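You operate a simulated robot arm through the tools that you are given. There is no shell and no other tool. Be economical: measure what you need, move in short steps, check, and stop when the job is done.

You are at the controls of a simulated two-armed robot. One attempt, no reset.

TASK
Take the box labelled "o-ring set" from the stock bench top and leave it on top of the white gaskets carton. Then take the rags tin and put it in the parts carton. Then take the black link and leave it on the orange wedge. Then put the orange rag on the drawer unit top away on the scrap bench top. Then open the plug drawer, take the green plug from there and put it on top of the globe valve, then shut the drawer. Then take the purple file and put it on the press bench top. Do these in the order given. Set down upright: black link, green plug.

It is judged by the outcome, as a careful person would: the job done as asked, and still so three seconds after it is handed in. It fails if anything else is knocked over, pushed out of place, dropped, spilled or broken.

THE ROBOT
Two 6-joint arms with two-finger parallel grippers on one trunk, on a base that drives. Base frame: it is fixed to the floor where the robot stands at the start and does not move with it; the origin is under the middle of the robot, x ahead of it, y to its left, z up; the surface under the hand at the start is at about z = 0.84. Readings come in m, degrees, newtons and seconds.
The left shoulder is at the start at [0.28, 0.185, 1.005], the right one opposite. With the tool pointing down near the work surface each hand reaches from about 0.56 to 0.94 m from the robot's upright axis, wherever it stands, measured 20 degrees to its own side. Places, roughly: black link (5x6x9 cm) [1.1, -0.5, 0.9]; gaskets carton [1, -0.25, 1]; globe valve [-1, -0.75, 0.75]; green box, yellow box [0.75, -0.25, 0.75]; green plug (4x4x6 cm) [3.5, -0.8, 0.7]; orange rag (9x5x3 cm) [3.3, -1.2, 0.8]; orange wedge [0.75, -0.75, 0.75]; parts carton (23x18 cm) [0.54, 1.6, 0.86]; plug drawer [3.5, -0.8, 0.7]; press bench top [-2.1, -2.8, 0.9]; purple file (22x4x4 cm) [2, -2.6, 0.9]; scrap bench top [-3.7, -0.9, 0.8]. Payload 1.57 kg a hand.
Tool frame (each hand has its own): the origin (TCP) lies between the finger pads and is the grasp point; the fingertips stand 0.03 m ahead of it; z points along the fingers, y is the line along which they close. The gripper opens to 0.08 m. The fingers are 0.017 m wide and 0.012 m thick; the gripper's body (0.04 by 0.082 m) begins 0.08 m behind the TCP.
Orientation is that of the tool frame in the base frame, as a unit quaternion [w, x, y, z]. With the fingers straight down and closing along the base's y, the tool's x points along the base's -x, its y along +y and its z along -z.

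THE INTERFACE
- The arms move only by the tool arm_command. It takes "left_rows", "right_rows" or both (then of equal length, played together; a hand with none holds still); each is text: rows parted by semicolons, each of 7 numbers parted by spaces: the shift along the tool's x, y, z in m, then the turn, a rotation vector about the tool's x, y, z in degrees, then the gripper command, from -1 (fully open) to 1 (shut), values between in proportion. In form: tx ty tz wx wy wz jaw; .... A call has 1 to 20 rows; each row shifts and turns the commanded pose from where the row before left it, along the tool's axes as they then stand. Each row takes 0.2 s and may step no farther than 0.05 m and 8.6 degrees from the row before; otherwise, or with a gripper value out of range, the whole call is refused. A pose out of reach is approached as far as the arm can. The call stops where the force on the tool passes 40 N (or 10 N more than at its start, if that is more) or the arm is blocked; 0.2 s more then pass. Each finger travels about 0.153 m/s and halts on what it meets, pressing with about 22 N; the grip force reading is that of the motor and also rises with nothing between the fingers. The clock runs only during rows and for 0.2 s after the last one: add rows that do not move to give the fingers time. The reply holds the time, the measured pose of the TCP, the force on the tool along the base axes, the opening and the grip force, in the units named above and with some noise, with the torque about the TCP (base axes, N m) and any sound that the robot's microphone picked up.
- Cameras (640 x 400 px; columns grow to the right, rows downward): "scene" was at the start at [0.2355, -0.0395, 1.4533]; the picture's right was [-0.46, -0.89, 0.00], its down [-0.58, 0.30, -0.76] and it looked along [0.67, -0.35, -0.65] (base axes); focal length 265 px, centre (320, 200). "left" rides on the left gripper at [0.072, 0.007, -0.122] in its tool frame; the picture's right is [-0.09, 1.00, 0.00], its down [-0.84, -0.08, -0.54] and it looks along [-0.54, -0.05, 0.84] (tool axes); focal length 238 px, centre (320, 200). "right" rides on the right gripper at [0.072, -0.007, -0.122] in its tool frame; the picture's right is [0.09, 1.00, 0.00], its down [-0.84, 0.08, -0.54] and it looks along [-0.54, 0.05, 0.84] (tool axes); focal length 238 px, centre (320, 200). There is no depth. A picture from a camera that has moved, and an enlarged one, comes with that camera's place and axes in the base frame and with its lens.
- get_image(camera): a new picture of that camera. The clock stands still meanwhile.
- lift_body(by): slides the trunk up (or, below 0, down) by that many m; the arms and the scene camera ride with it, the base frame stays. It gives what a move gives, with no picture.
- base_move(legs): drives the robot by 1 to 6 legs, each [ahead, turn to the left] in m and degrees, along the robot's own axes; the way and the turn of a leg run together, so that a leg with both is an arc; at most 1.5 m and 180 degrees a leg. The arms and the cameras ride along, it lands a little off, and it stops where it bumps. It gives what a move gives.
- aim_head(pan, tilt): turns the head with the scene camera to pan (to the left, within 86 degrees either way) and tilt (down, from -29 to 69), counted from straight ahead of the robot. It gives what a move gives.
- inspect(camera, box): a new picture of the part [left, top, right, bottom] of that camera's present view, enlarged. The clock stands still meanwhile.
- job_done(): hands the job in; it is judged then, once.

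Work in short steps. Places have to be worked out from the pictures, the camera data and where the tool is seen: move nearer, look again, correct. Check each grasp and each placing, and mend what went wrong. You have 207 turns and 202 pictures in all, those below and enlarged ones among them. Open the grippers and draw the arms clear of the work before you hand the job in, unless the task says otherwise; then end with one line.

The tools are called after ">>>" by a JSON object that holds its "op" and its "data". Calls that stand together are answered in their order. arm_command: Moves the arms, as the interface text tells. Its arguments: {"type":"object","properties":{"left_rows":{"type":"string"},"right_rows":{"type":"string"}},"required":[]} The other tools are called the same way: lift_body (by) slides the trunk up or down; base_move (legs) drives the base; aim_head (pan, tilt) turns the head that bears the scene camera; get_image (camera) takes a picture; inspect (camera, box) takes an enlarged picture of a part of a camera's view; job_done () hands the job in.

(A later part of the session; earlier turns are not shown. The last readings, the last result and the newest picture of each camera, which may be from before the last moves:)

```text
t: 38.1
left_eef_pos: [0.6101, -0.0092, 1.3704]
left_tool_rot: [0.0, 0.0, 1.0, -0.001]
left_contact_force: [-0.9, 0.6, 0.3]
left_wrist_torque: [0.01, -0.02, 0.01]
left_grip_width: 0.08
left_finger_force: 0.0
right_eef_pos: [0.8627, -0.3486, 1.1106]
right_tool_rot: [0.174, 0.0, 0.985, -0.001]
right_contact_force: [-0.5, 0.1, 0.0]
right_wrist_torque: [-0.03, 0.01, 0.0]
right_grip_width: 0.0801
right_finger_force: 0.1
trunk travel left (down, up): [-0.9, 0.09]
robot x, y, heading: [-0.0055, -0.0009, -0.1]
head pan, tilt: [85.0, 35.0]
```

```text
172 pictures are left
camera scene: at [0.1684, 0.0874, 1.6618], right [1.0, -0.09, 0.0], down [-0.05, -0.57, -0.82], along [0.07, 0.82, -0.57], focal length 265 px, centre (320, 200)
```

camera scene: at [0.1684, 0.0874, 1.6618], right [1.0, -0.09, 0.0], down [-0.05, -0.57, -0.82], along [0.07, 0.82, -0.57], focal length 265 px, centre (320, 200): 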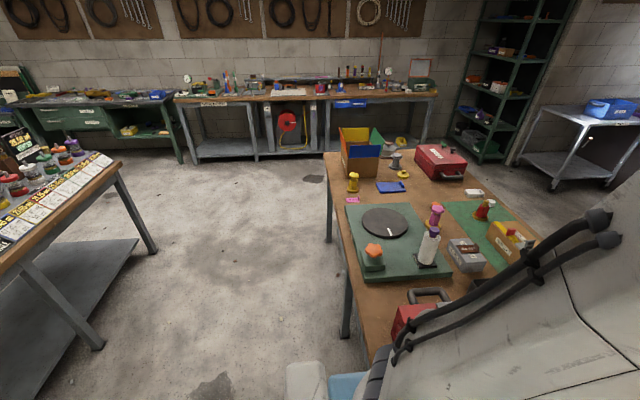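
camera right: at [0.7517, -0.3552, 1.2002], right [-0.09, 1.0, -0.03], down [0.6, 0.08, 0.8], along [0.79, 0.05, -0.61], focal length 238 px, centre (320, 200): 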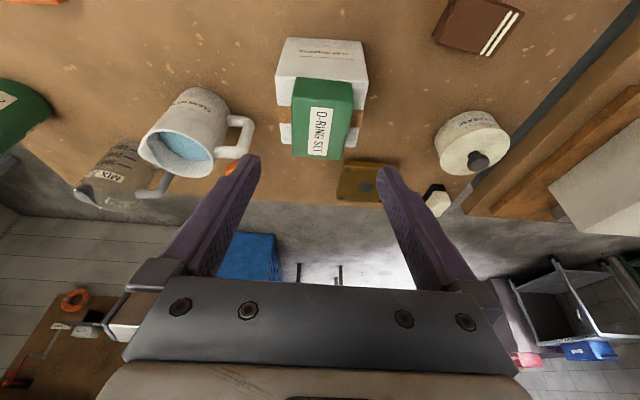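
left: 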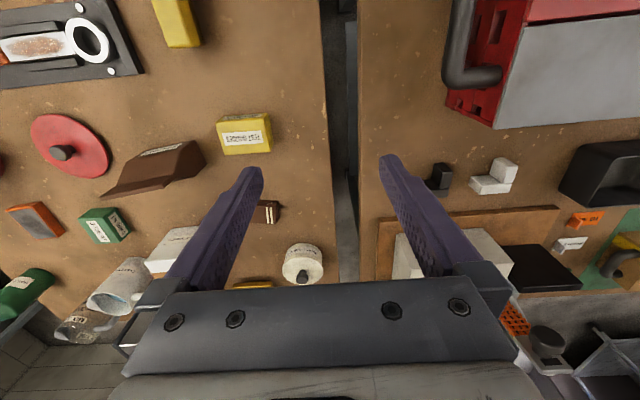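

The parts carton is at the far end of the left bench. I zoom for the rags tin.

>>> {"op": "inspect", "data": {"camera": "scene", "box": [320, 110, 560, 290]}}

>>> {"op": "aim_head", "data": {"pan": -38, "tilt": 38}}

>>> {"op": "inspect", "data": {"camera": "scene", "box": [280, 160, 500, 320]}}

```text
2.22 times, centred on (440, 200) of scene
camera zoom: at [0.1684, 0.0874, 1.6618], right [1.0, -0.09, 0.0], down [-0.05, -0.57, -0.82], along [0.07, 0.82, -0.57], focal length 589 px, centre (53, 200)
```

zoom: 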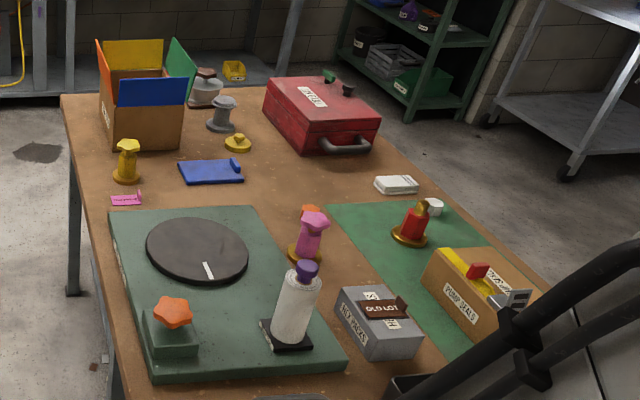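

```text
t: 40.1
left_eef_pos: [0.6082, -0.0082, 1.3703]
left_tool_rot: [0.0, 0.0, 1.0, 0.0]
left_contact_force: [-0.2, -0.6, 0.2]
left_wrist_torque: [0.03, 0.03, 0.02]
left_grip_width: 0.0802
left_finger_force: 0.0
right_eef_pos: [0.8635, -0.3481, 1.111]
right_tool_rot: [0.174, 0.0, 0.985, 0.0]
right_contact_force: [0.7, -0.4, 0.5]
right_wrist_torque: [-0.01, 0.01, -0.01]
right_grip_width: 0.0802
right_finger_force: 0.1
trunk travel left (down, up): [-0.9, 0.09]
robot x, y, heading: [-0.0003, -0.0045, 0.2]
head pan, tilt: [-38.0, 38.0]
```

```text
2.50 times, centred on (390, 240) of scene
camera zoom: at [0.2287, -0.0534, 1.6573], right [-0.62, -0.79, 0.0], down [-0.49, 0.38, -0.79], along [0.62, -0.48, -0.62], focal length 663 px, centre (145, 100)
```

zoom: 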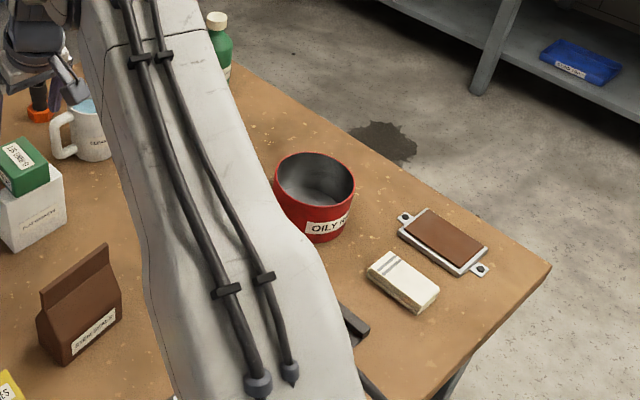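

The tin is the red "OILY RAGS" pot at about [0.64, -0.72]. I retract the right hand and look at it from above.

>>> {"op": "arm_command", "data": {"right_rows": "0.042 0 -0.015 0 0 0 -1; 0.042 0 -0.015 0 0 0 -1; 0.042 0 -0.015 0 0 0 -1; 0.042 0 -0.015 0 0 0 -1; 0.042 0 -0.015 0 0 0 -1; 0.042 0 -0.015 0 0 0 -1; 0 -0.04 0 0 6.7 0 -1; 0 -0.04 0 0 6.7 0 -1; 0 -0.04 0 0 6.6 0 -1; 0 -0.04 0 0 0 0 -1; 0 -0.04 0 0 0 0 -1; 0 -0.04 0 0 0 0 -1; 0 0 0 0 0 0 -1"}}

>>> {"op": "get_image", "data": {"camera": "right"}}

>>> {"op": "get_image", "data": {"camera": "scene"}}

```text
t: 42.9
left_eef_pos: [0.609, -0.0092, 1.3702]
left_tool_rot: [-0.001, 0.0, 1.0, 0.0]
left_contact_force: [-0.1, -1.1, 0.0]
left_wrist_torque: [0.04, 0.01, 0.02]
left_grip_width: 0.0799
left_finger_force: 0.0
right_eef_pos: [0.5947, -0.5881, 1.1079]
right_tool_rot: [-0.001, -0.001, 1.0, 0.0]
right_contact_force: [0.3, 0.2, -0.1]
right_wrist_torque: [0.03, -0.01, -0.02]
right_grip_width: 0.0801
right_finger_force: 0.1
trunk travel left (down, up): [-0.9, 0.09]
robot x, y, heading: [0.0006, 0.0005, 0.1]
head pan, tilt: [-38.0, 38.0]
```

```text
169 pictures are left
camera right: at [0.5222, -0.595, 1.2291], right [-0.09, 1.0, 0.0], down [0.84, 0.08, 0.54], along [0.54, 0.05, -0.84], focal length 238 px, centre (320, 200)
```

right: 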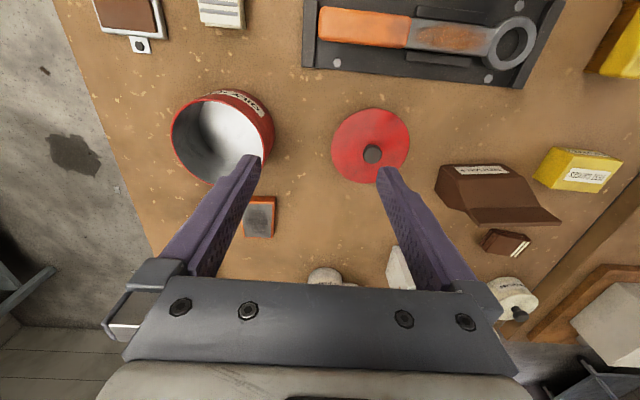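

```text
168 pictures are left
camera scene: at [0.2287, -0.0538, 1.6573], right [-0.62, -0.79, 0.0], down [-0.49, 0.38, -0.79], along [0.62, -0.48, -0.62], focal length 265 px, centre (320, 200)
```

scene: 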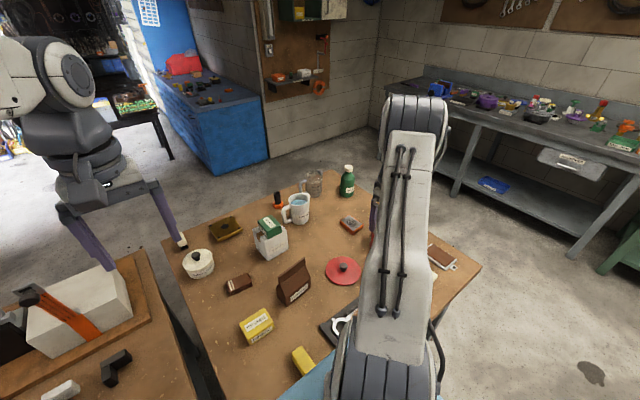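

Tin: centre ≈[0.64, -0.72], radius ≈0.059, rim z≈0.926. I'll grip its +y wall; first lower the trunk 0.1 for reach.

>>> {"op": "lift_body", "data": {"by": -0.1}}

>>> {"op": "arm_command", "data": {"right_rows": "-0.022 -0.037 0 0 0 0 -1; -0.022 -0.037 0 0 0 0 -1; 0 0 0 0 0 0 -1; 0 0 0 0 0 0 -1"}}

>>> {"op": "get_image", "data": {"camera": "right"}}

```text
t: 44.2
left_eef_pos: [0.609, -0.0093, 1.2699]
left_tool_rot: [0.0, -0.001, 1.0, 0.0]
left_contact_force: [-0.7, 0.5, 0.5]
left_wrist_torque: [0.02, 0.0, 0.01]
left_grip_width: 0.08
left_finger_force: 0.0
right_eef_pos: [0.5956, -0.588, 1.0078]
right_tool_rot: [0.001, 0.0, 1.0, 0.0]
right_contact_force: [0.0, 0.2, 0.9]
right_wrist_torque: [0.01, -0.03, 0.02]
right_grip_width: 0.0801
right_finger_force: 0.1
trunk travel left (down, up): [-0.8, 0.19]
robot x, y, heading: [0.0016, -0.0005, 0.0]
head pan, tilt: [-38.0, 38.0]
```

```text
t: 45.2
left_eef_pos: [0.6092, -0.0094, 1.27]
left_tool_rot: [0.0, 0.0, 1.0, 0.0]
left_contact_force: [-0.3, 0.3, 0.1]
left_wrist_torque: [0.03, 0.0, -0.02]
left_grip_width: 0.0801
left_finger_force: 0.1
right_eef_pos: [0.6385, -0.662, 1.0083]
right_tool_rot: [0.0, 0.0, 1.0, 0.001]
right_contact_force: [0.6, -0.5, -0.4]
right_wrist_torque: [-0.03, 0.01, 0.0]
right_grip_width: 0.0801
right_finger_force: 0.1
trunk travel left (down, up): [-0.8, 0.19]
robot x, y, heading: [-0.0015, 0.0007, 0.2]
head pan, tilt: [-38.0, 38.0]
```

```text
167 pictures are left
camera right: at [0.5661, -0.6683, 1.1299], right [-0.09, 1.0, 0.0], down [0.84, 0.08, 0.54], along [0.54, 0.05, -0.84], focal length 238 px, centre (320, 200)
```

right: 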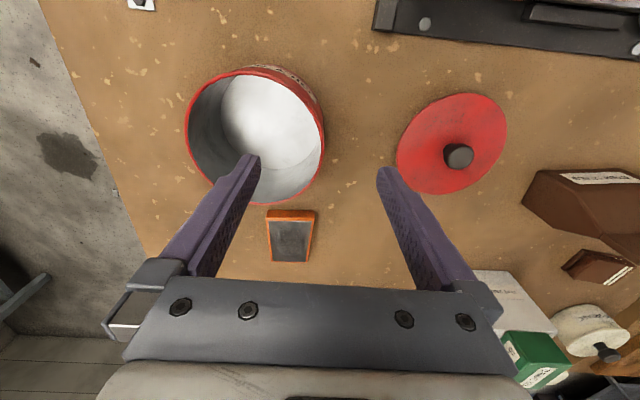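

Rim's +y edge is at [0.645, -0.658]; I descend to z≈0.91 straddling the wall.

>>> {"op": "arm_command", "data": {"right_rows": "-0.006 0.002 0.025 0 0 0 -1; 0 0 0.025 0 0 0 -1; 0 0 0.025 0 0 0 -1; 0 0 0.023 0 0 0 -1; 0 0 0 0 0 0 -1"}}

>>> {"op": "get_image", "data": {"camera": "right"}}

```text
t: 46.4
left_eef_pos: [0.6096, -0.0096, 1.2702]
left_tool_rot: [0.0, 0.0, 1.0, 0.0]
left_contact_force: [0.5, 0.0, -1.0]
left_wrist_torque: [-0.01, -0.01, 0.01]
left_grip_width: 0.0802
left_finger_force: 0.0
right_eef_pos: [0.6452, -0.6584, 0.9103]
right_tool_rot: [0.0, 0.001, 1.0, 0.0]
right_contact_force: [-0.1, -0.9, -0.6]
right_wrist_torque: [0.01, 0.0, -0.05]
right_grip_width: 0.08
right_finger_force: 0.1
trunk travel left (down, up): [-0.8, 0.19]
robot x, y, heading: [0.0029, 0.001, 0.0]
head pan, tilt: [-38.0, 38.0]
```

```text
166 pictures are left
camera right: at [0.5727, -0.6656, 1.0316], right [-0.09, 1.0, 0.0], down [0.84, 0.08, 0.54], along [0.54, 0.05, -0.84], focal length 238 px, centre (320, 200)
```

right: 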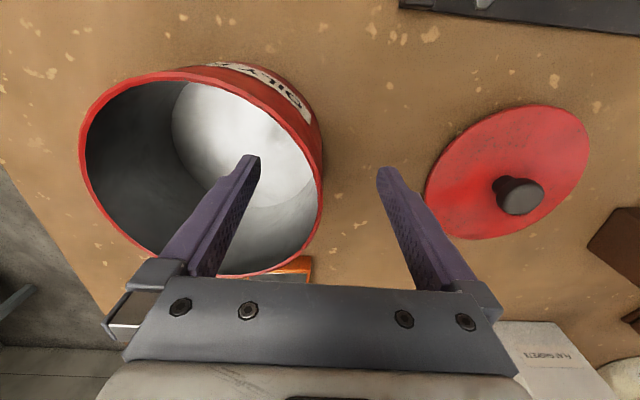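

One finger inside, one outside. Slightly deeper, then close.

>>> {"op": "arm_command", "data": {"right_rows": "0 0 0.008 0 0 0 -1; 0 0 0 0 0 0 0; 0 0 0 0 0 0 0.5; 0 0 0 0 0 0 1; 0 0 0 0 0 0 1; 0 0 0 0 0 0 1; 0 0 0 0 0 0 1; 0 0 -0.005 0 0 0 1; 0 0 -0.005 0 0 0 1; 0 0 -0.01 0 0 0 1; 0 0 0 0 0 0 1"}}

>>> {"op": "get_image", "data": {"camera": "right"}}

```text
t: 48.8
left_eef_pos: [0.6079, -0.0094, 1.2703]
left_tool_rot: [0.0, 0.0, 1.0, 0.0]
left_contact_force: [0.2, 0.4, 0.9]
left_wrist_torque: [-0.02, -0.01, 0.01]
left_grip_width: 0.0798
left_finger_force: 0.1
right_eef_pos: [0.6443, -0.6601, 0.9209]
right_tool_rot: [0.0, -0.001, 1.0, 0.0]
right_contact_force: [-0.5, 0.6, -2.6]
right_wrist_torque: [0.12, -0.01, -0.01]
right_grip_width: 0.0057
right_finger_force: 21.9
trunk travel left (down, up): [-0.8, 0.19]
robot x, y, heading: [-0.0009, 0.0023, -0.1]
head pan, tilt: [-38.0, 38.0]
```

```text
165 pictures are left
camera right: at [0.5723, -0.6661, 1.0433], right [-0.09, 1.0, 0.0], down [0.84, 0.08, 0.54], along [0.54, 0.05, -0.84], focal length 238 px, centre (320, 200)
```

right: 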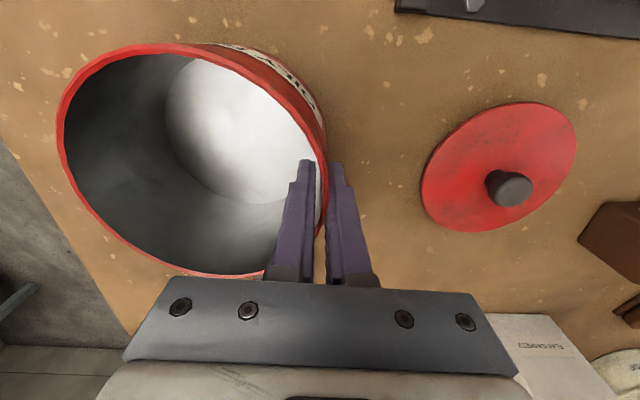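

Tin held (≈2.6 N). I lift it slowly, bring it back toward the robot, then raise the trunk for driving.

>>> {"op": "arm_command", "data": {"right_rows": "0 0 -0.015 0 0 0 1; 0 0 -0.02 0 0 0 1; 0 0 -0.02 0 0 0 1; 0 0 -0.02 0 0 0 1; 0 0 -0.02 0 0 0 1; 0 0 -0.02 0 0 0 1; 0 0 -0.02 0 0 0 1; 0.01 0 -0.02 0 0 0 1; 0.02 0.005 -0.02 0 0 0 1; 0.025 0.01 0 0 0 0 1; 0.025 0.01 0 0 0 0 1; 0.025 0.015 0 0 0 0 1; 0.025 0.015 0 0 0 0 1; 0.025 0.015 0 0 0 0 1; 0.025 0.015 0 0 0 0 1; 0.025 0.015 0 0 0 0 1; 0.02 0.01 0 0 0 0 1; 0.01 0.01 0 0 0 0 1; 0 0 0 0 0 0 1"}}

>>> {"op": "lift_body", "data": {"by": 0.18}}

>>> {"op": "get_image", "data": {"camera": "right"}}

>>> {"op": "aim_head", "data": {"pan": 80, "tilt": 45}}

>>> {"op": "get_image", "data": {"camera": "scene"}}

>>> {"op": "aim_head", "data": {"pan": -86, "tilt": 40}}

>>> {"op": "get_image", "data": {"camera": "scene"}}

```text
t: 52.8
left_eef_pos: [0.6098, -0.0094, 1.2699]
left_tool_rot: [0.001, 0.001, 1.0, 0.0]
left_contact_force: [0.6, 0.3, 0.1]
left_wrist_torque: [0.0, -0.01, -0.04]
left_grip_width: 0.08
left_finger_force: 0.1
right_eef_pos: [0.4096, -0.5387, 1.0968]
right_tool_rot: [0.0, 0.0, 1.0, 0.0]
right_contact_force: [-0.2, -0.9, -2.3]
right_wrist_torque: [0.1, 0.0, -0.01]
right_grip_width: 0.0055
right_finger_force: 22.2
trunk travel left (down, up): [-0.8, 0.19]
robot x, y, heading: [-0.0023, -0.0, -0.1]
head pan, tilt: [-38.0, 38.0]
```

```text
t: 54.8
left_eef_pos: [0.6085, -0.0103, 1.451]
left_tool_rot: [0.0, -0.001, 1.0, 0.0]
left_contact_force: [-0.5, -0.1, 0.2]
left_wrist_torque: [0.01, -0.02, -0.01]
left_grip_width: 0.0801
left_finger_force: 0.1
right_eef_pos: [0.411, -0.5399, 1.2771]
right_tool_rot: [0.0, -0.001, 1.0, 0.0]
right_contact_force: [0.0, 0.0, -2.0]
right_wrist_torque: [0.11, 0.0, -0.03]
right_grip_width: 0.0057
right_finger_force: 22.0
trunk travel left (down, up): [-0.98, 0.01]
robot x, y, heading: [0.002, -0.0002, -0.1]
head pan, tilt: [-38.0, 38.0]
```

```text
164 pictures are left
camera right: at [0.3374, -0.5466, 1.3983], right [-0.09, 1.0, 0.0], down [0.84, 0.08, 0.54], along [0.54, 0.05, -0.84], focal length 238 px, centre (320, 200)
```

right: 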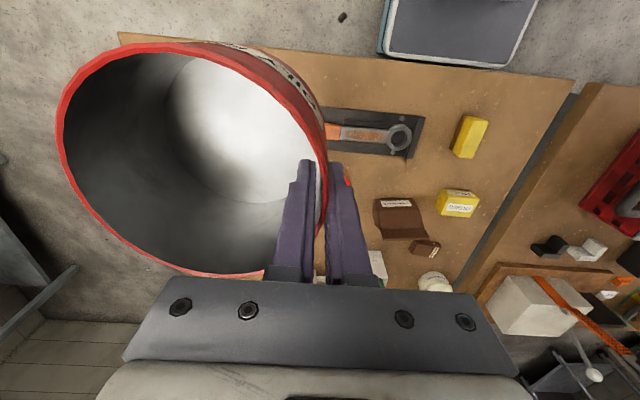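

```text
t: 56.8
left_eef_pos: [0.608, -0.0097, 1.4509]
left_tool_rot: [0.0, 0.0, 1.0, 0.0]
left_contact_force: [-0.9, -0.7, -0.3]
left_wrist_torque: [0.01, 0.0, 0.0]
left_grip_width: 0.08
left_finger_force: 0.0
right_eef_pos: [0.41, -0.5388, 1.278]
right_tool_rot: [0.0, 0.0, 1.0, 0.0]
right_contact_force: [0.5, 0.6, -2.9]
right_wrist_torque: [0.15, -0.01, 0.0]
right_grip_width: 0.0055
right_finger_force: 22.1
trunk travel left (down, up): [-0.98, 0.01]
robot x, y, heading: [-0.0002, -0.0007, 0.1]
head pan, tilt: [80.0, 45.0]
```

```text
163 pictures are left
camera scene: at [0.1749, 0.0797, 1.727], right [0.98, -0.17, 0.0], down [-0.12, -0.7, -0.71], along [0.12, 0.7, -0.71], focal length 265 px, centre (320, 200)
```

scene: 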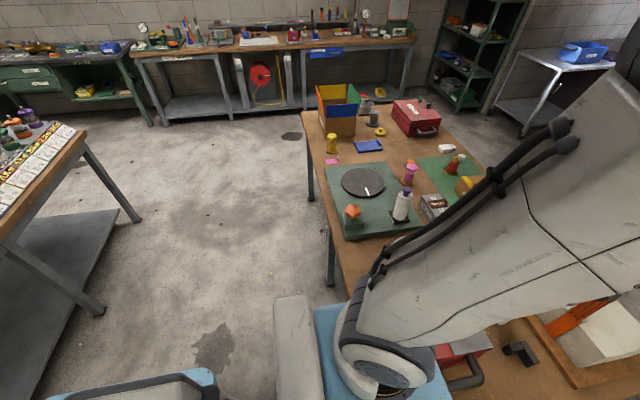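

```text
t: 59.3
left_eef_pos: [0.6086, -0.0095, 1.451]
left_tool_rot: [0.0, -0.001, 1.0, 0.0]
left_contact_force: [-0.2, 0.9, 0.1]
left_wrist_torque: [0.02, -0.01, -0.01]
left_grip_width: 0.0799
left_finger_force: 0.0
right_eef_pos: [0.4101, -0.5389, 1.2773]
right_tool_rot: [0.0, 0.001, 1.0, 0.0]
right_contact_force: [0.3, -0.2, -2.3]
right_wrist_torque: [0.1, 0.03, -0.03]
right_grip_width: 0.0054
right_finger_force: 22.1
trunk travel left (down, up): [-0.98, 0.01]
robot x, y, heading: [0.0015, 0.0013, -0.1]
head pan, tilt: [-85.9, 40.0]
```

```text
162 pictures are left
camera scene: at [0.1667, -0.0852, 1.7343], right [-1.0, -0.07, 0.0], down [-0.05, 0.64, -0.77], along [0.05, -0.76, -0.64], focal length 265 px, centre (320, 200)
```

scene: 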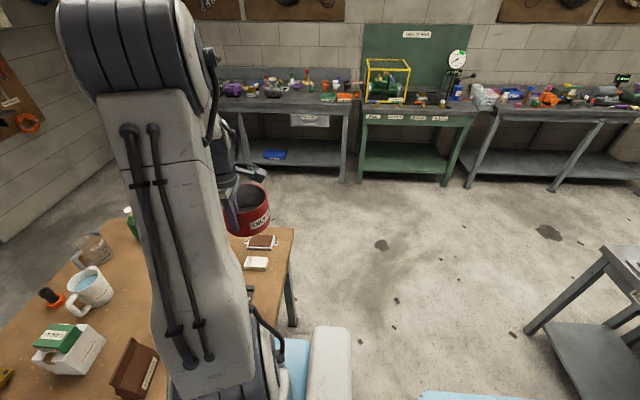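

The path behind is clear: the aisle runs x −0.95…0.35. I back off 0.3 m, turn left, drive along the left bench to y≈1.75, and turn back to face it.

>>> {"op": "base_move", "data": {"legs": [[-0.3, 0], [0, 90], [1.5, 0], [0.25, 0], [0, -90]]}}

>>> {"op": "aim_head", "data": {"pan": -10, "tilt": 50}}

>>> {"op": "get_image", "data": {"camera": "scene"}}

>>> {"op": "get_image", "data": {"camera": "right"}}

```text
t: 77.5
left_eef_pos: [0.3261, 1.7201, 1.4512]
left_tool_rot: [0.0, 0.011, 1.0, -0.001]
left_contact_force: [-0.6, 0.1, 0.0]
left_wrist_torque: [-0.03, -0.02, 0.01]
left_grip_width: 0.0801
left_finger_force: 0.0
right_eef_pos: [0.1152, 1.195, 1.2776]
right_tool_rot: [0.0, 0.011, 1.0, 0.0]
right_contact_force: [0.3, 0.4, -1.8]
right_wrist_torque: [0.1, -0.03, -0.01]
right_grip_width: 0.0041
right_finger_force: 21.7
trunk travel left (down, up): [-0.98, 0.01]
robot x, y, heading: [-0.2855, 1.7469, -1.6]
head pan, tilt: [-85.9, 40.0]
```

```text
t: 78.9
left_eef_pos: [0.3271, 1.7206, 1.4511]
left_tool_rot: [0.0, 0.011, 1.0, 0.0]
left_contact_force: [-0.1, 0.4, 0.3]
left_wrist_torque: [-0.01, -0.03, 0.02]
left_grip_width: 0.08
left_finger_force: 0.0
right_eef_pos: [0.1162, 1.195, 1.2765]
right_tool_rot: [0.0, 0.012, 1.0, 0.0]
right_contact_force: [-0.1, 0.6, -2.3]
right_wrist_torque: [0.13, -0.05, -0.01]
right_grip_width: 0.0042
right_finger_force: 22.1
trunk travel left (down, up): [-0.98, 0.01]
robot x, y, heading: [-0.2814, 1.745, -1.4]
head pan, tilt: [-10.0, 50.0]
```

```text
161 pictures are left
camera scene: at [-0.0461, 1.7247, 1.7201], right [-0.2, -0.98, 0.0], down [-0.75, 0.15, -0.64], along [0.63, -0.13, -0.77], focal length 265 px, centre (320, 200)
```

scene: 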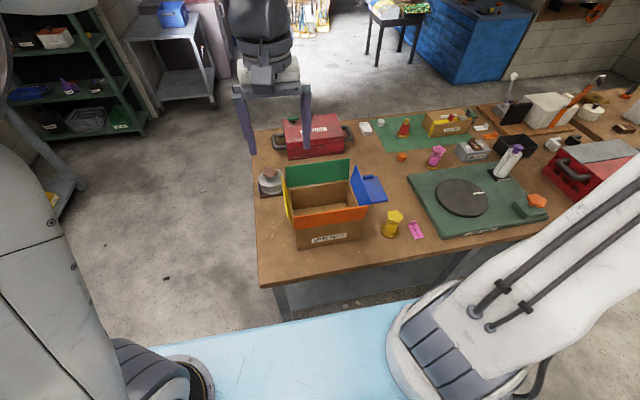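

```text
160 pictures are left
camera right: at [0.0425, 1.1898, 1.3985], right [-0.07, 1.0, 0.0], down [0.84, 0.06, 0.54], along [0.54, 0.04, -0.84], focal length 238 px, centre (320, 200)
```

right: 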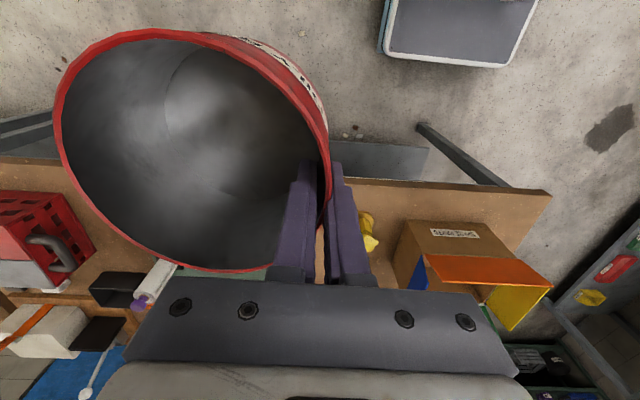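

I zoom on the parts carton to get its rim and interior.

>>> {"op": "inspect", "data": {"camera": "scene", "box": [240, 130, 440, 260]}}

```text
3.08 times, centred on (340, 195) of scene
camera zoom: at [-0.0461, 1.7247, 1.7201], right [-0.2, -0.98, 0.0], down [-0.75, 0.15, -0.64], along [0.63, -0.13, -0.77], focal length 815 px, centre (258, 215)
```

zoom: 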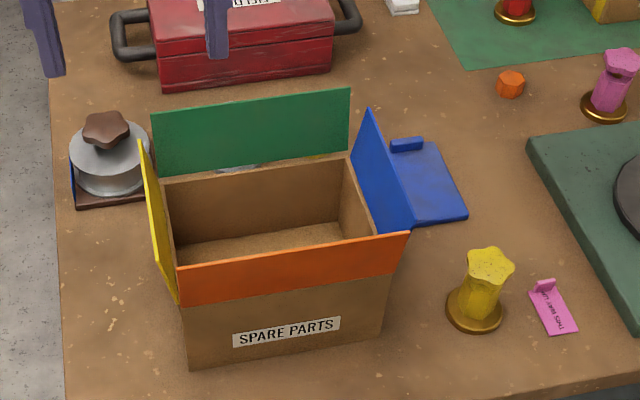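

The carton spans about x 0.45–0.63, y 1.465–1.707, rim ≈0.97, flaps up to ≈1.05. I bring the tin over it at current height; target TCP [0.56, 1.625].

>>> {"op": "arm_command", "data": {"right_rows": "-0.01 0.01 0 0 0 0 1; -0.018 0.018 0 0 0 0 1; -0.0235 0.024 0 0 0 0 1; -0.0235 0.024 0 0 0 0 1; -0.0235 0.024 0 0 0 0 1; -0.0235 0.024 0 0 0 0 1; -0.0235 0.024 0 0 0 0 1; -0.0235 0.024 0 0 0 0 1; -0.0235 0.024 0 0 0 0 1; -0.0235 0.024 0 0 0 0 1; -0.0235 0.024 0 0 0 0 1; -0.0235 0.024 0 0 0 0 1; -0.0235 0.024 0 0 0 0 1; -0.0235 0.024 0 0 0 0 1; -0.0235 0.024 0 0 0 0 1; -0.0235 0.024 0 0 0 0 1; -0.0235 0.024 0 0 0 0 1; -0.0235 0.022 0 0 0 0 1; -0.018 0.018 0 0 0 0 1; 0 0 0 0 0 0 1"}}

>>> {"op": "get_image", "data": {"camera": "right"}}

>>> {"op": "get_image", "data": {"camera": "scene"}}

```text
t: 83.1
left_eef_pos: [0.3249, 1.7213, 1.4507]
left_tool_rot: [-0.001, 0.011, 1.0, 0.0]
left_contact_force: [0.1, 0.0, 0.1]
left_wrist_torque: [-0.03, 0.0, -0.05]
left_grip_width: 0.0799
left_finger_force: 0.1
right_eef_pos: [0.5478, 1.6143, 1.2762]
right_tool_rot: [0.0, 0.012, 1.0, 0.0]
right_contact_force: [0.8, -0.6, -2.0]
right_wrist_torque: [0.12, -0.02, -0.01]
right_grip_width: 0.0026
right_finger_force: 21.4
trunk travel left (down, up): [-0.98, 0.01]
robot x, y, heading: [-0.2797, 1.7428, -1.4]
head pan, tilt: [-10.0, 50.0]
```

```text
158 pictures are left
camera right: at [0.4749, 1.6086, 1.3985], right [-0.07, 1.0, 0.0], down [0.84, 0.06, 0.54], along [0.54, 0.04, -0.84], focal length 238 px, centre (320, 200)
```

right: 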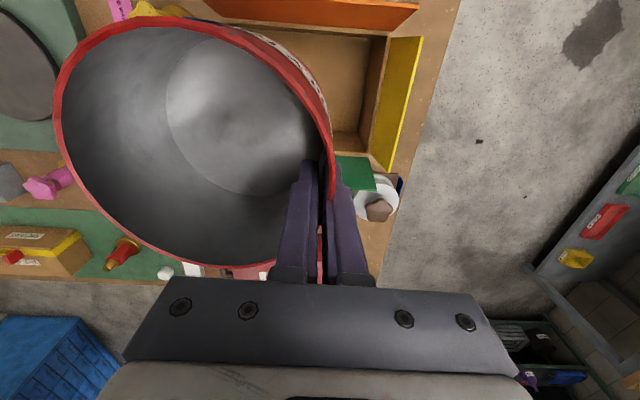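

```text
157 pictures are left
camera scene: at [-0.0458, 1.7249, 1.7201], right [-0.2, -0.98, 0.0], down [-0.75, 0.15, -0.64], along [0.63, -0.13, -0.77], focal length 265 px, centre (320, 200)
```

scene: 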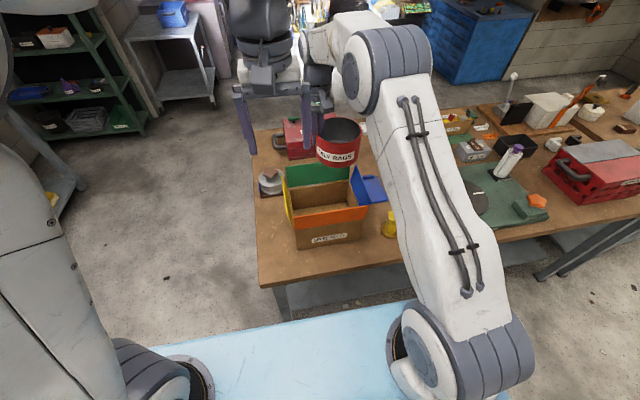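

Grip width shrank (tin creeping a little), so I lower now via the trunk; the tin is centred inside the opening (x 0.457–0.642, y 1.465–1.70).

>>> {"op": "lift_body", "data": {"by": -0.2}}

>>> {"op": "get_image", "data": {"camera": "right"}}

>>> {"op": "get_image", "data": {"camera": "scene"}}

```text
t: 85.3
left_eef_pos: [0.3277, 1.7208, 1.2511]
left_tool_rot: [0.001, 0.012, 1.0, 0.0]
left_contact_force: [0.8, -0.2, -1.1]
left_wrist_torque: [0.01, 0.01, -0.01]
left_grip_width: 0.0799
left_finger_force: 0.1
right_eef_pos: [0.5472, 1.6133, 1.0777]
right_tool_rot: [0.0, 0.011, 1.0, 0.001]
right_contact_force: [0.1, -0.6, -2.7]
right_wrist_torque: [0.12, -0.09, 0.0]
right_grip_width: 0.0024
right_finger_force: 22.2
trunk travel left (down, up): [-0.78, 0.21]
robot x, y, heading: [-0.283, 1.7461, -1.4]
head pan, tilt: [-10.0, 50.0]
```

```text
156 pictures are left
camera right: at [0.4745, 1.6083, 1.1987], right [-0.07, 1.0, 0.0], down [0.84, 0.06, 0.54], along [0.54, 0.04, -0.84], focal length 238 px, centre (320, 200)
```

right: 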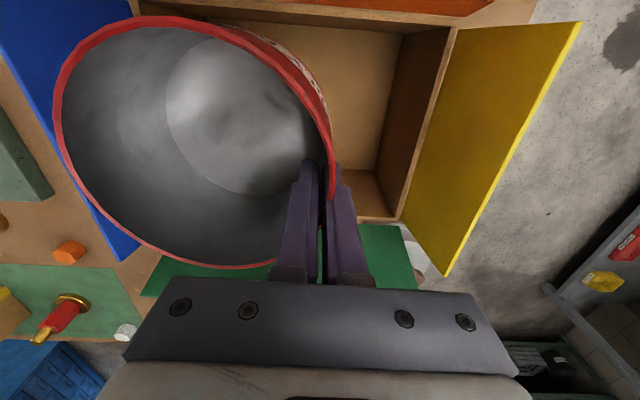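

```text
155 pictures are left
camera scene: at [-0.0461, 1.7249, 1.5202], right [-0.2, -0.98, 0.0], down [-0.75, 0.15, -0.64], along [0.63, -0.13, -0.77], focal length 265 px, centre (320, 200)
```

scene: 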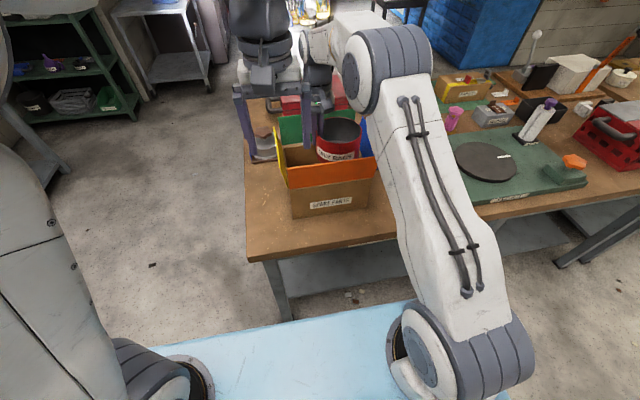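

The tin has shifted a little toward the near side in the grip; I nudge +x 2 cm and +y 0.8 cm for clearance before lowering further.

>>> {"op": "arm_command", "data": {"right_rows": "-0.007 0.003 0 0 0 0 1; -0.007 0.003 0 0 0 0 1; -0.006 0.002 0 0 0 0 1; 0 0 0 0 0 0 1"}}

>>> {"op": "lift_body", "data": {"by": -0.09}}

>>> {"op": "get_image", "data": {"camera": "right"}}

>>> {"op": "get_image", "data": {"camera": "left"}}

>>> {"op": "inspect", "data": {"camera": "scene", "box": [220, 80, 420, 230]}}

```text
t: 86.3
left_eef_pos: [0.3267, 1.72, 1.2514]
left_tool_rot: [0.0, 0.011, 1.0, 0.0]
left_contact_force: [-0.1, 0.1, 0.7]
left_wrist_torque: [0.01, 0.02, 0.02]
left_grip_width: 0.0802
left_finger_force: 0.0
right_eef_pos: [0.5668, 1.6212, 1.0775]
right_tool_rot: [0.0, 0.012, 1.0, 0.0]
right_contact_force: [0.1, -0.9, -2.6]
right_wrist_torque: [0.11, -0.04, 0.01]
right_grip_width: 0.0026
right_finger_force: 22.3
trunk travel left (down, up): [-0.78, 0.21]
robot x, y, heading: [-0.2813, 1.746, -1.2]
head pan, tilt: [-10.0, 50.0]
```

```text
t: 87.5
left_eef_pos: [0.3261, 1.7206, 1.1613]
left_tool_rot: [0.0, 0.01, 1.0, -0.001]
left_contact_force: [0.6, 0.6, -0.4]
left_wrist_torque: [0.01, -0.02, 0.02]
left_grip_width: 0.08
left_finger_force: 0.2
right_eef_pos: [0.567, 1.6215, 0.9875]
right_tool_rot: [0.0, 0.011, 1.0, 0.0]
right_contact_force: [0.0, -0.5, -2.1]
right_wrist_torque: [0.15, -0.04, 0.01]
right_grip_width: 0.0026
right_finger_force: 22.4
trunk travel left (down, up): [-0.69, 0.3]
robot x, y, heading: [-0.2833, 1.7439, -1.5]
head pan, tilt: [-10.0, 50.0]
```

```text
154 pictures are left
camera right: at [0.4947, 1.616, 1.1085], right [-0.07, 1.0, 0.0], down [0.84, 0.06, 0.54], along [0.54, 0.04, -0.84], focal length 238 px, centre (320, 200)
```

right: 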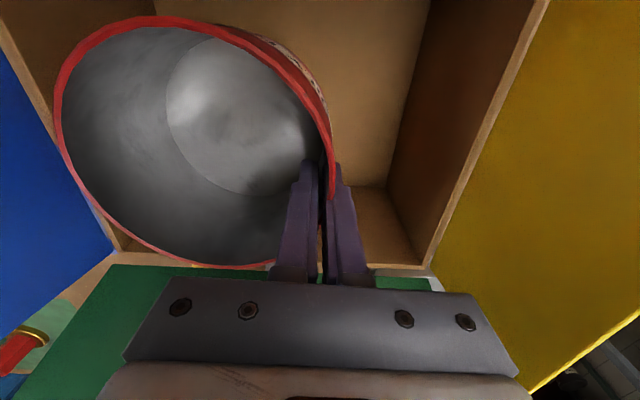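

```text
153 pictures are left
camera left: at [0.2557, 1.7282, 1.2822], right [0.11, 0.99, 0.0], down [0.83, -0.1, 0.54], along [0.54, -0.06, -0.84], focal length 238 px, centre (320, 200)
```

left: 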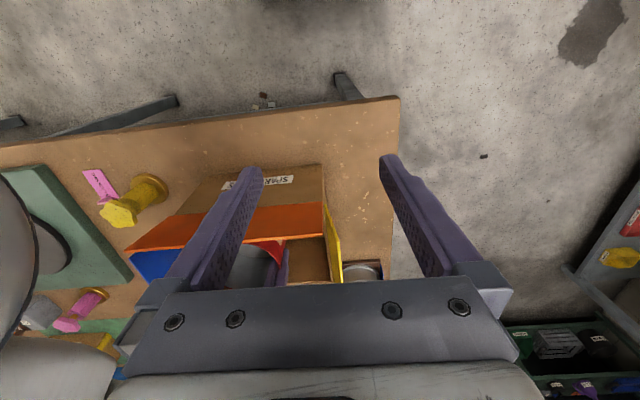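

```text
2.67 times, centred on (320, 155) of scene
camera zoom: at [-0.0461, 1.7249, 1.4302], right [-0.2, -0.98, 0.0], down [-0.75, 0.15, -0.64], along [0.63, -0.13, -0.77], focal length 707 px, centre (320, 320)
```

zoom: 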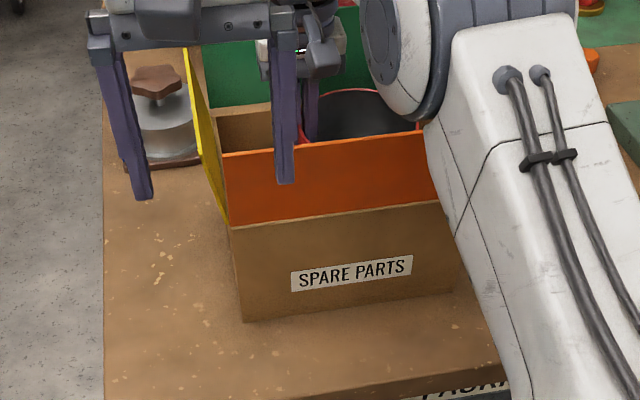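

Tin is entering the carton. Lower a further 6 cm, then finish with the arm in small steps.

>>> {"op": "lift_body", "data": {"by": -0.06}}

>>> {"op": "arm_command", "data": {"right_rows": "0 0 0.006 0 0 0 1; 0 0 0.006 0 0 0 1; 0 0 0 0 0 0 1"}}

>>> {"op": "get_image", "data": {"camera": "right"}}

```text
t: 88.5
left_eef_pos: [0.3262, 1.7205, 1.1009]
left_tool_rot: [0.0, 0.011, 1.0, 0.0]
left_contact_force: [-0.4, -0.1, 0.5]
left_wrist_torque: [-0.03, 0.02, 0.0]
left_grip_width: 0.08
left_finger_force: 0.1
right_eef_pos: [0.5671, 1.6215, 0.927]
right_tool_rot: [0.0, 0.011, 1.0, 0.001]
right_contact_force: [0.1, -0.4, -1.9]
right_wrist_torque: [0.12, -0.04, -0.01]
right_grip_width: 0.0023
right_finger_force: 21.6
trunk travel left (down, up): [-0.63, 0.36]
robot x, y, heading: [-0.291, 1.7425, -1.3]
head pan, tilt: [-10.0, 50.0]
```

```text
t: 89.3
left_eef_pos: [0.3264, 1.7204, 1.0994]
left_tool_rot: [0.0, 0.011, 1.0, 0.0]
left_contact_force: [0.2, -0.8, 0.5]
left_wrist_torque: [0.01, 0.02, 0.0]
left_grip_width: 0.0798
left_finger_force: 0.1
right_eef_pos: [0.5682, 1.6218, 0.9154]
right_tool_rot: [0.001, 0.011, 1.0, 0.0]
right_contact_force: [-1.0, -0.1, 1.3]
right_wrist_torque: [-0.03, -0.12, -0.02]
right_grip_width: 0.0025
right_finger_force: 22.0
trunk travel left (down, up): [-0.63, 0.36]
robot x, y, heading: [-0.2818, 1.7494, -1.1]
head pan, tilt: [-10.0, 50.0]
```

```text
151 pictures are left
camera right: at [0.4944, 1.616, 1.0367], right [-0.07, 1.0, 0.0], down [0.84, 0.06, 0.54], along [0.54, 0.04, -0.84], focal length 238 px, centre (320, 200)
```

right: 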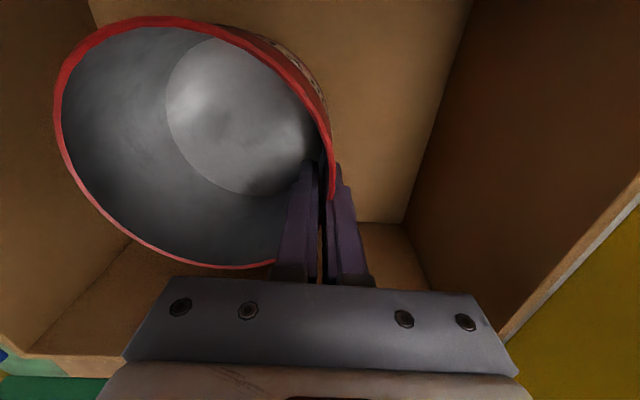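

Contact starts. A few mm more, then open slowly.

>>> {"op": "arm_command", "data": {"right_rows": "0 0 0.004 0 0 0 1; 0 0 0.004 0 0 0 1; 0 0 0 0 0 0 1"}}

```text
t: 90.2
left_eef_pos: [0.3257, 1.721, 1.1003]
left_tool_rot: [-0.001, 0.011, 1.0, 0.0]
left_contact_force: [0.5, 0.7, 0.4]
left_wrist_torque: [-0.01, 0.0, -0.01]
left_grip_width: 0.08
left_finger_force: 0.1
right_eef_pos: [0.5685, 1.6218, 0.9082]
right_tool_rot: [0.002, 0.011, 1.0, 0.001]
right_contact_force: [1.8, -1.0, 14.7]
right_wrist_torque: [-0.21, -0.06, 0.0]
right_grip_width: 0.0026
right_finger_force: 21.4
trunk travel left (down, up): [-0.63, 0.36]
robot x, y, heading: [-0.2811, 1.7412, -1.2]
head pan, tilt: [-10.0, 50.0]
```

Tin is on the floor of the carton (15 N). I ease up 2 mm and open partly, keeping the fingers from hitting the walls.

>>> {"op": "arm_command", "data": {"right_rows": "0 0 -0.002 0 0 0 1; 0 0 0 0 0 0 0.7; 0 0 0 0 0 0 0.4; 0 0 0 0 0 0 0.2; 0 0 0 0 0 0 0.2; 0 0 -0.01 0 0 0 0.2; 0 0 -0.02 0 0 0 0.2; 0 0 -0.03 0 0 0 0.2; 0 0 -0.03 0 0 0 0.2; 0 0 0 0 0 0 0.2"}}

>>> {"op": "get_image", "data": {"camera": "right"}}

```text
t: 92.3
left_eef_pos: [0.3274, 1.7212, 1.1017]
left_tool_rot: [0.0, 0.012, 1.0, -0.001]
left_contact_force: [0.5, -0.2, -0.3]
left_wrist_torque: [-0.01, 0.01, 0.02]
left_grip_width: 0.0801
left_finger_force: 0.1
right_eef_pos: [0.5692, 1.6209, 1.0009]
right_tool_rot: [0.0, 0.012, 1.0, 0.0]
right_contact_force: [1.0, -0.2, 0.0]
right_wrist_torque: [0.01, -0.01, 0.04]
right_grip_width: 0.0321
right_finger_force: 0.0
trunk travel left (down, up): [-0.63, 0.36]
robot x, y, heading: [-0.285, 1.7421, -1.2]
head pan, tilt: [-10.0, 50.0]
```

```text
150 pictures are left
camera right: at [0.4957, 1.6163, 1.1209], right [-0.07, 1.0, 0.0], down [0.84, 0.06, 0.54], along [0.54, 0.04, -0.84], focal length 238 px, centre (320, 200)
```

right: 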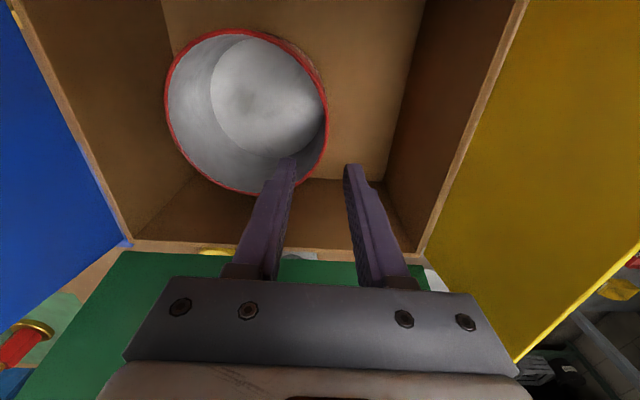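

The tin stands upright in the carton. I raise the trunk, tuck the right arm and drive toward the −y side of the stock bench, in stages.

>>> {"op": "lift_body", "data": {"by": 0.36}}

>>> {"op": "arm_command", "data": {"right_rows": "0.035 -0.03 0 0 0 0 -1; 0.035 -0.03 0 0 0 0 -1; 0.035 -0.03 0 0 0 0 -1; 0.035 -0.03 0 0 0 0 -1; 0.035 -0.03 0 0 0 0 -1; 0.035 -0.03 0 0 0 0 -1; 0.035 -0.03 0 0 0 0 -1; 0.035 -0.03 0 0 0 0 -1; 0.035 -0.03 0 0 0 0 -1; 0.035 -0.03 0 0 0 0 -1; 0.035 -0.03 0 0 0 0 -1; 0.03 -0.03 0 0 0 0 -1; 0 0 0 0 0 0 -1"}}

>>> {"op": "base_move", "data": {"legs": [[0, -88.7], [1.2, 0]]}}

>>> {"op": "aim_head", "data": {"pan": 0, "tilt": 35}}

>>> {"op": "get_image", "data": {"camera": "scene"}}

```text
t: 95.8
left_eef_pos: [0.3262, 1.7199, 1.4603]
left_tool_rot: [0.0, 0.011, 1.0, 0.001]
left_contact_force: [-0.3, 1.1, -0.2]
left_wrist_torque: [0.0, -0.02, -0.03]
left_grip_width: 0.08
left_finger_force: 0.1
right_eef_pos: [0.5683, 1.6214, 1.359]
right_tool_rot: [0.0, 0.012, 1.0, 0.0]
right_contact_force: [0.0, -0.5, -0.4]
right_wrist_torque: [0.02, 0.01, 0.04]
right_grip_width: 0.0318
right_finger_force: 0.0
trunk travel left (down, up): [-0.99, 0.0]
robot x, y, heading: [-0.2821, 1.7446, -1.2]
head pan, tilt: [-10.0, 50.0]
```

```text
t: 98.7
left_eef_pos: [0.3265, 1.7204, 1.4598]
left_tool_rot: [0.0, 0.011, 1.0, 0.0]
left_contact_force: [-0.1, 0.6, -0.2]
left_wrist_torque: [0.0, -0.02, -0.02]
left_grip_width: 0.08
left_finger_force: 0.1
right_eef_pos: [0.1449, 1.2703, 1.3588]
right_tool_rot: [0.0, 0.012, 1.0, 0.0]
right_contact_force: [-0.1, -0.4, 0.1]
right_wrist_torque: [-0.03, 0.0, 0.02]
right_grip_width: 0.0802
right_finger_force: 0.0
trunk travel left (down, up): [-0.99, 0.0]
robot x, y, heading: [-0.2844, 1.7404, -1.0]
head pan, tilt: [-10.0, 50.0]
```

```text
t: 108.5
left_eef_pos: [-0.2639, -0.0684, 1.4605]
left_tool_rot: [0.0, 0.702, 0.712, 0.0]
left_contact_force: [-0.8, -0.1, 0.2]
left_wrist_torque: [0.0, -0.01, 0.02]
left_grip_width: 0.08
left_finger_force: 0.2
right_eef_pos: [-0.7215, 0.0952, 1.3589]
right_tool_rot: [0.001, 0.703, 0.712, 0.0]
right_contact_force: [0.3, 0.0, 0.0]
right_wrist_torque: [-0.01, 0.03, 0.0]
right_grip_width: 0.0798
right_finger_force: 0.0
trunk travel left (down, up): [-0.99, 0.0]
robot x, y, heading: [-0.263, 0.5443, -89.1]
head pan, tilt: [-10.0, 50.0]
```

```text
t: 109.2
left_eef_pos: [-0.2635, -0.0673, 1.4605]
left_tool_rot: [0.0, 0.702, 0.712, 0.0]
left_contact_force: [-0.1, 0.3, 0.3]
left_wrist_torque: [-0.02, 0.0, -0.01]
left_grip_width: 0.08
left_finger_force: 0.1
right_eef_pos: [-0.7209, 0.0956, 1.3597]
right_tool_rot: [0.0, 0.702, 0.712, 0.0]
right_contact_force: [0.6, 0.2, -1.1]
right_wrist_torque: [-0.02, 0.0, 0.04]
right_grip_width: 0.0797
right_finger_force: 0.0
trunk travel left (down, up): [-0.99, 0.0]
robot x, y, heading: [-0.2588, 0.5438, -89.0]
head pan, tilt: [0.0, 35.0]
```

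```text
149 pictures are left
camera scene: at [-0.2597, 0.2933, 1.7518], right [-1.0, -0.01, 0.0], down [-0.01, 0.57, -0.82], along [0.01, -0.82, -0.57], focal length 265 px, centre (320, 200)
```

scene: 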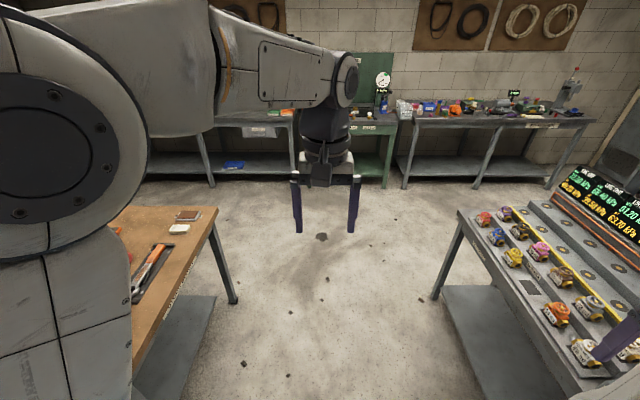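

Clear ahead. I continue to y≈−1.6, turn and drive along the bench's −y side, then face it.

>>> {"op": "base_move", "data": {"legs": [[1.5, 0], [0.62, 0], [0, 89], [1.28, 0], [0, 90]]}}

>>> {"op": "aim_head", "data": {"pan": 0, "tilt": 45}}

>>> {"op": "get_image", "data": {"camera": "scene"}}

```text
t: 133.4
left_eef_pos: [1.0454, -0.9757, 1.4605]
left_tool_rot: [-0.001, -0.705, 0.709, 0.0]
left_contact_force: [1.4, -0.7, 0.2]
left_wrist_torque: [-0.01, 0.01, -0.03]
left_grip_width: 0.0799
left_finger_force: 0.1
right_eef_pos: [1.5003, -1.1486, 1.3578]
right_tool_rot: [-0.001, -0.705, 0.709, 0.0]
right_contact_force: [-0.2, 0.3, 0.3]
right_wrist_torque: [0.02, -0.01, 0.01]
right_grip_width: 0.0803
right_finger_force: 0.0
trunk travel left (down, up): [-0.99, 0.0]
robot x, y, heading: [1.0318, -1.5858, 89.8]
head pan, tilt: [0.0, 35.0]
```

```text
t: 134.2
left_eef_pos: [1.0462, -0.9757, 1.4601]
left_tool_rot: [0.0, -0.705, 0.709, -0.001]
left_contact_force: [-0.1, 0.0, -0.5]
left_wrist_torque: [0.03, -0.01, -0.02]
left_grip_width: 0.0799
left_finger_force: 0.0
right_eef_pos: [1.4989, -1.1495, 1.3591]
right_tool_rot: [-0.001, -0.705, 0.709, 0.0]
right_contact_force: [0.4, -1.2, 0.7]
right_wrist_torque: [0.01, -0.03, 0.0]
right_grip_width: 0.0802
right_finger_force: 0.0
trunk travel left (down, up): [-0.99, 0.0]
robot x, y, heading: [1.0338, -1.5878, 89.5]
head pan, tilt: [0.0, 45.0]
```

```text
148 pictures are left
camera scene: at [1.0355, -1.3443, 1.7371], right [1.0, -0.01, 0.0], down [0.0, -0.71, -0.71], along [0.0, 0.71, -0.71], focal length 265 px, centre (320, 200)
```

scene: 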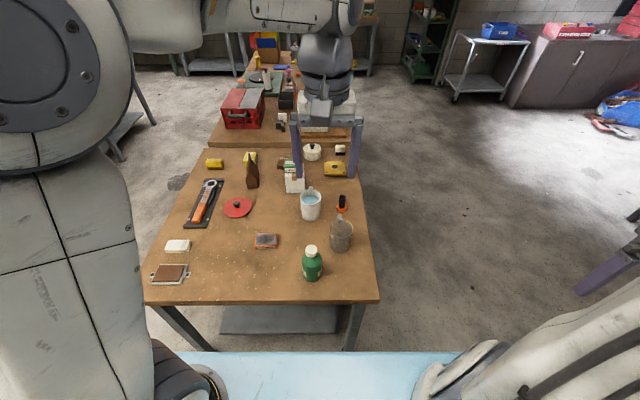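

I zoom on the items to identify the black link and the orange wedge.

>>> {"op": "inspect", "data": {"camera": "scene", "box": [230, 130, 400, 290]}}

>>> {"op": "inspect", "data": {"camera": "scene", "box": [190, 40, 370, 160]}}

```text
2.50 times, centred on (315, 210) of scene
camera zoom: at [1.0355, -1.3443, 1.7371], right [1.0, -0.01, 0.0], down [0.0, -0.71, -0.71], along [0.0, 0.71, -0.71], focal length 663 px, centre (332, 175)
```

zoom: 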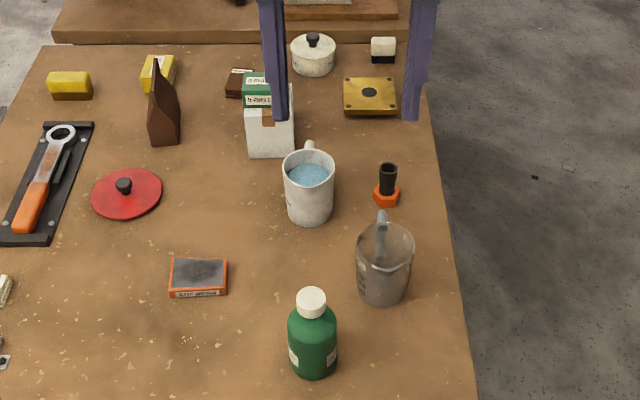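

```text
3.33 times, centred on (280, 100) of scene
camera zoom: at [1.0355, -1.3443, 1.7371], right [1.0, -0.01, 0.0], down [0.0, -0.71, -0.71], along [0.0, 0.71, -0.71], focal length 883 px, centre (453, 533)
```

zoom: 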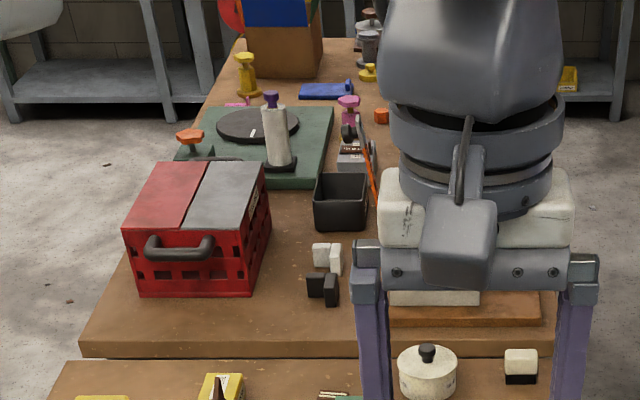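

The black piece with orange hex foot at ≈[1.134, -0.513] is the black link; the orange-sided block at ≈[0.80, -0.68] the wedge. I drive forward 0.27 m and look with the left hand camera.

>>> {"op": "base_move", "data": {"legs": [[0.27, 0]]}}

>>> {"op": "arm_command", "data": {"left_rows": "0 0 0.05 0 0 0 -1; 0 0 0.05 0 0 0 -1; 0 0 0.05 0 0 0 -1; 0 0 0.05 0 0 0 -1; 0 0 0.05 0 0 0 -1; 0 0 0 0 0 0 -1"}}

>>> {"op": "get_image", "data": {"camera": "left"}}

```text
t: 136.1
left_eef_pos: [1.0477, -0.7051, 1.459]
left_tool_rot: [0.0, -0.706, 0.709, 0.0]
left_contact_force: [0.0, 0.0, 0.5]
left_wrist_torque: [0.03, 0.01, -0.02]
left_grip_width: 0.0799
left_finger_force: 0.1
right_eef_pos: [1.501, -0.8777, 1.3584]
right_tool_rot: [0.001, -0.705, 0.709, 0.0]
right_contact_force: [-0.4, 0.9, -0.1]
right_wrist_torque: [0.01, -0.02, 0.02]
right_grip_width: 0.0796
right_finger_force: 0.1
trunk travel left (down, up): [-0.99, 0.0]
robot x, y, heading: [1.0305, -1.3138, 89.7]
head pan, tilt: [0.0, 45.0]
```

```text
t: 137.5
left_eef_pos: [1.0489, -0.703, 1.2102]
left_tool_rot: [0.0, -0.705, 0.71, 0.0]
left_contact_force: [0.0, 0.5, -0.5]
left_wrist_torque: [-0.01, 0.01, 0.0]
left_grip_width: 0.08
left_finger_force: 0.1
right_eef_pos: [1.5019, -0.8775, 1.3586]
right_tool_rot: [0.0, -0.705, 0.709, 0.0]
right_contact_force: [-0.3, -0.3, 0.5]
right_wrist_torque: [-0.03, 0.01, -0.03]
right_grip_width: 0.0798
right_finger_force: 0.0
trunk travel left (down, up): [-0.99, 0.0]
robot x, y, heading: [1.0343, -1.308, 89.7]
head pan, tilt: [0.0, 45.0]
```

```text
145 pictures are left
camera left: at [1.0423, -0.7779, 1.3319], right [-1.0, 0.1, 0.0], down [0.08, 0.84, 0.54], along [0.05, 0.54, -0.84], focal length 238 px, centre (320, 200)
```

left: 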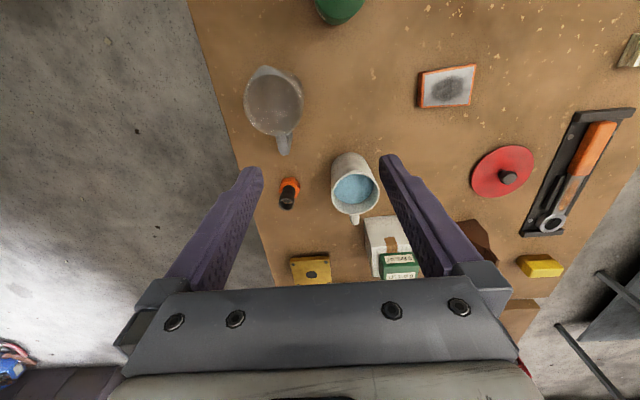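

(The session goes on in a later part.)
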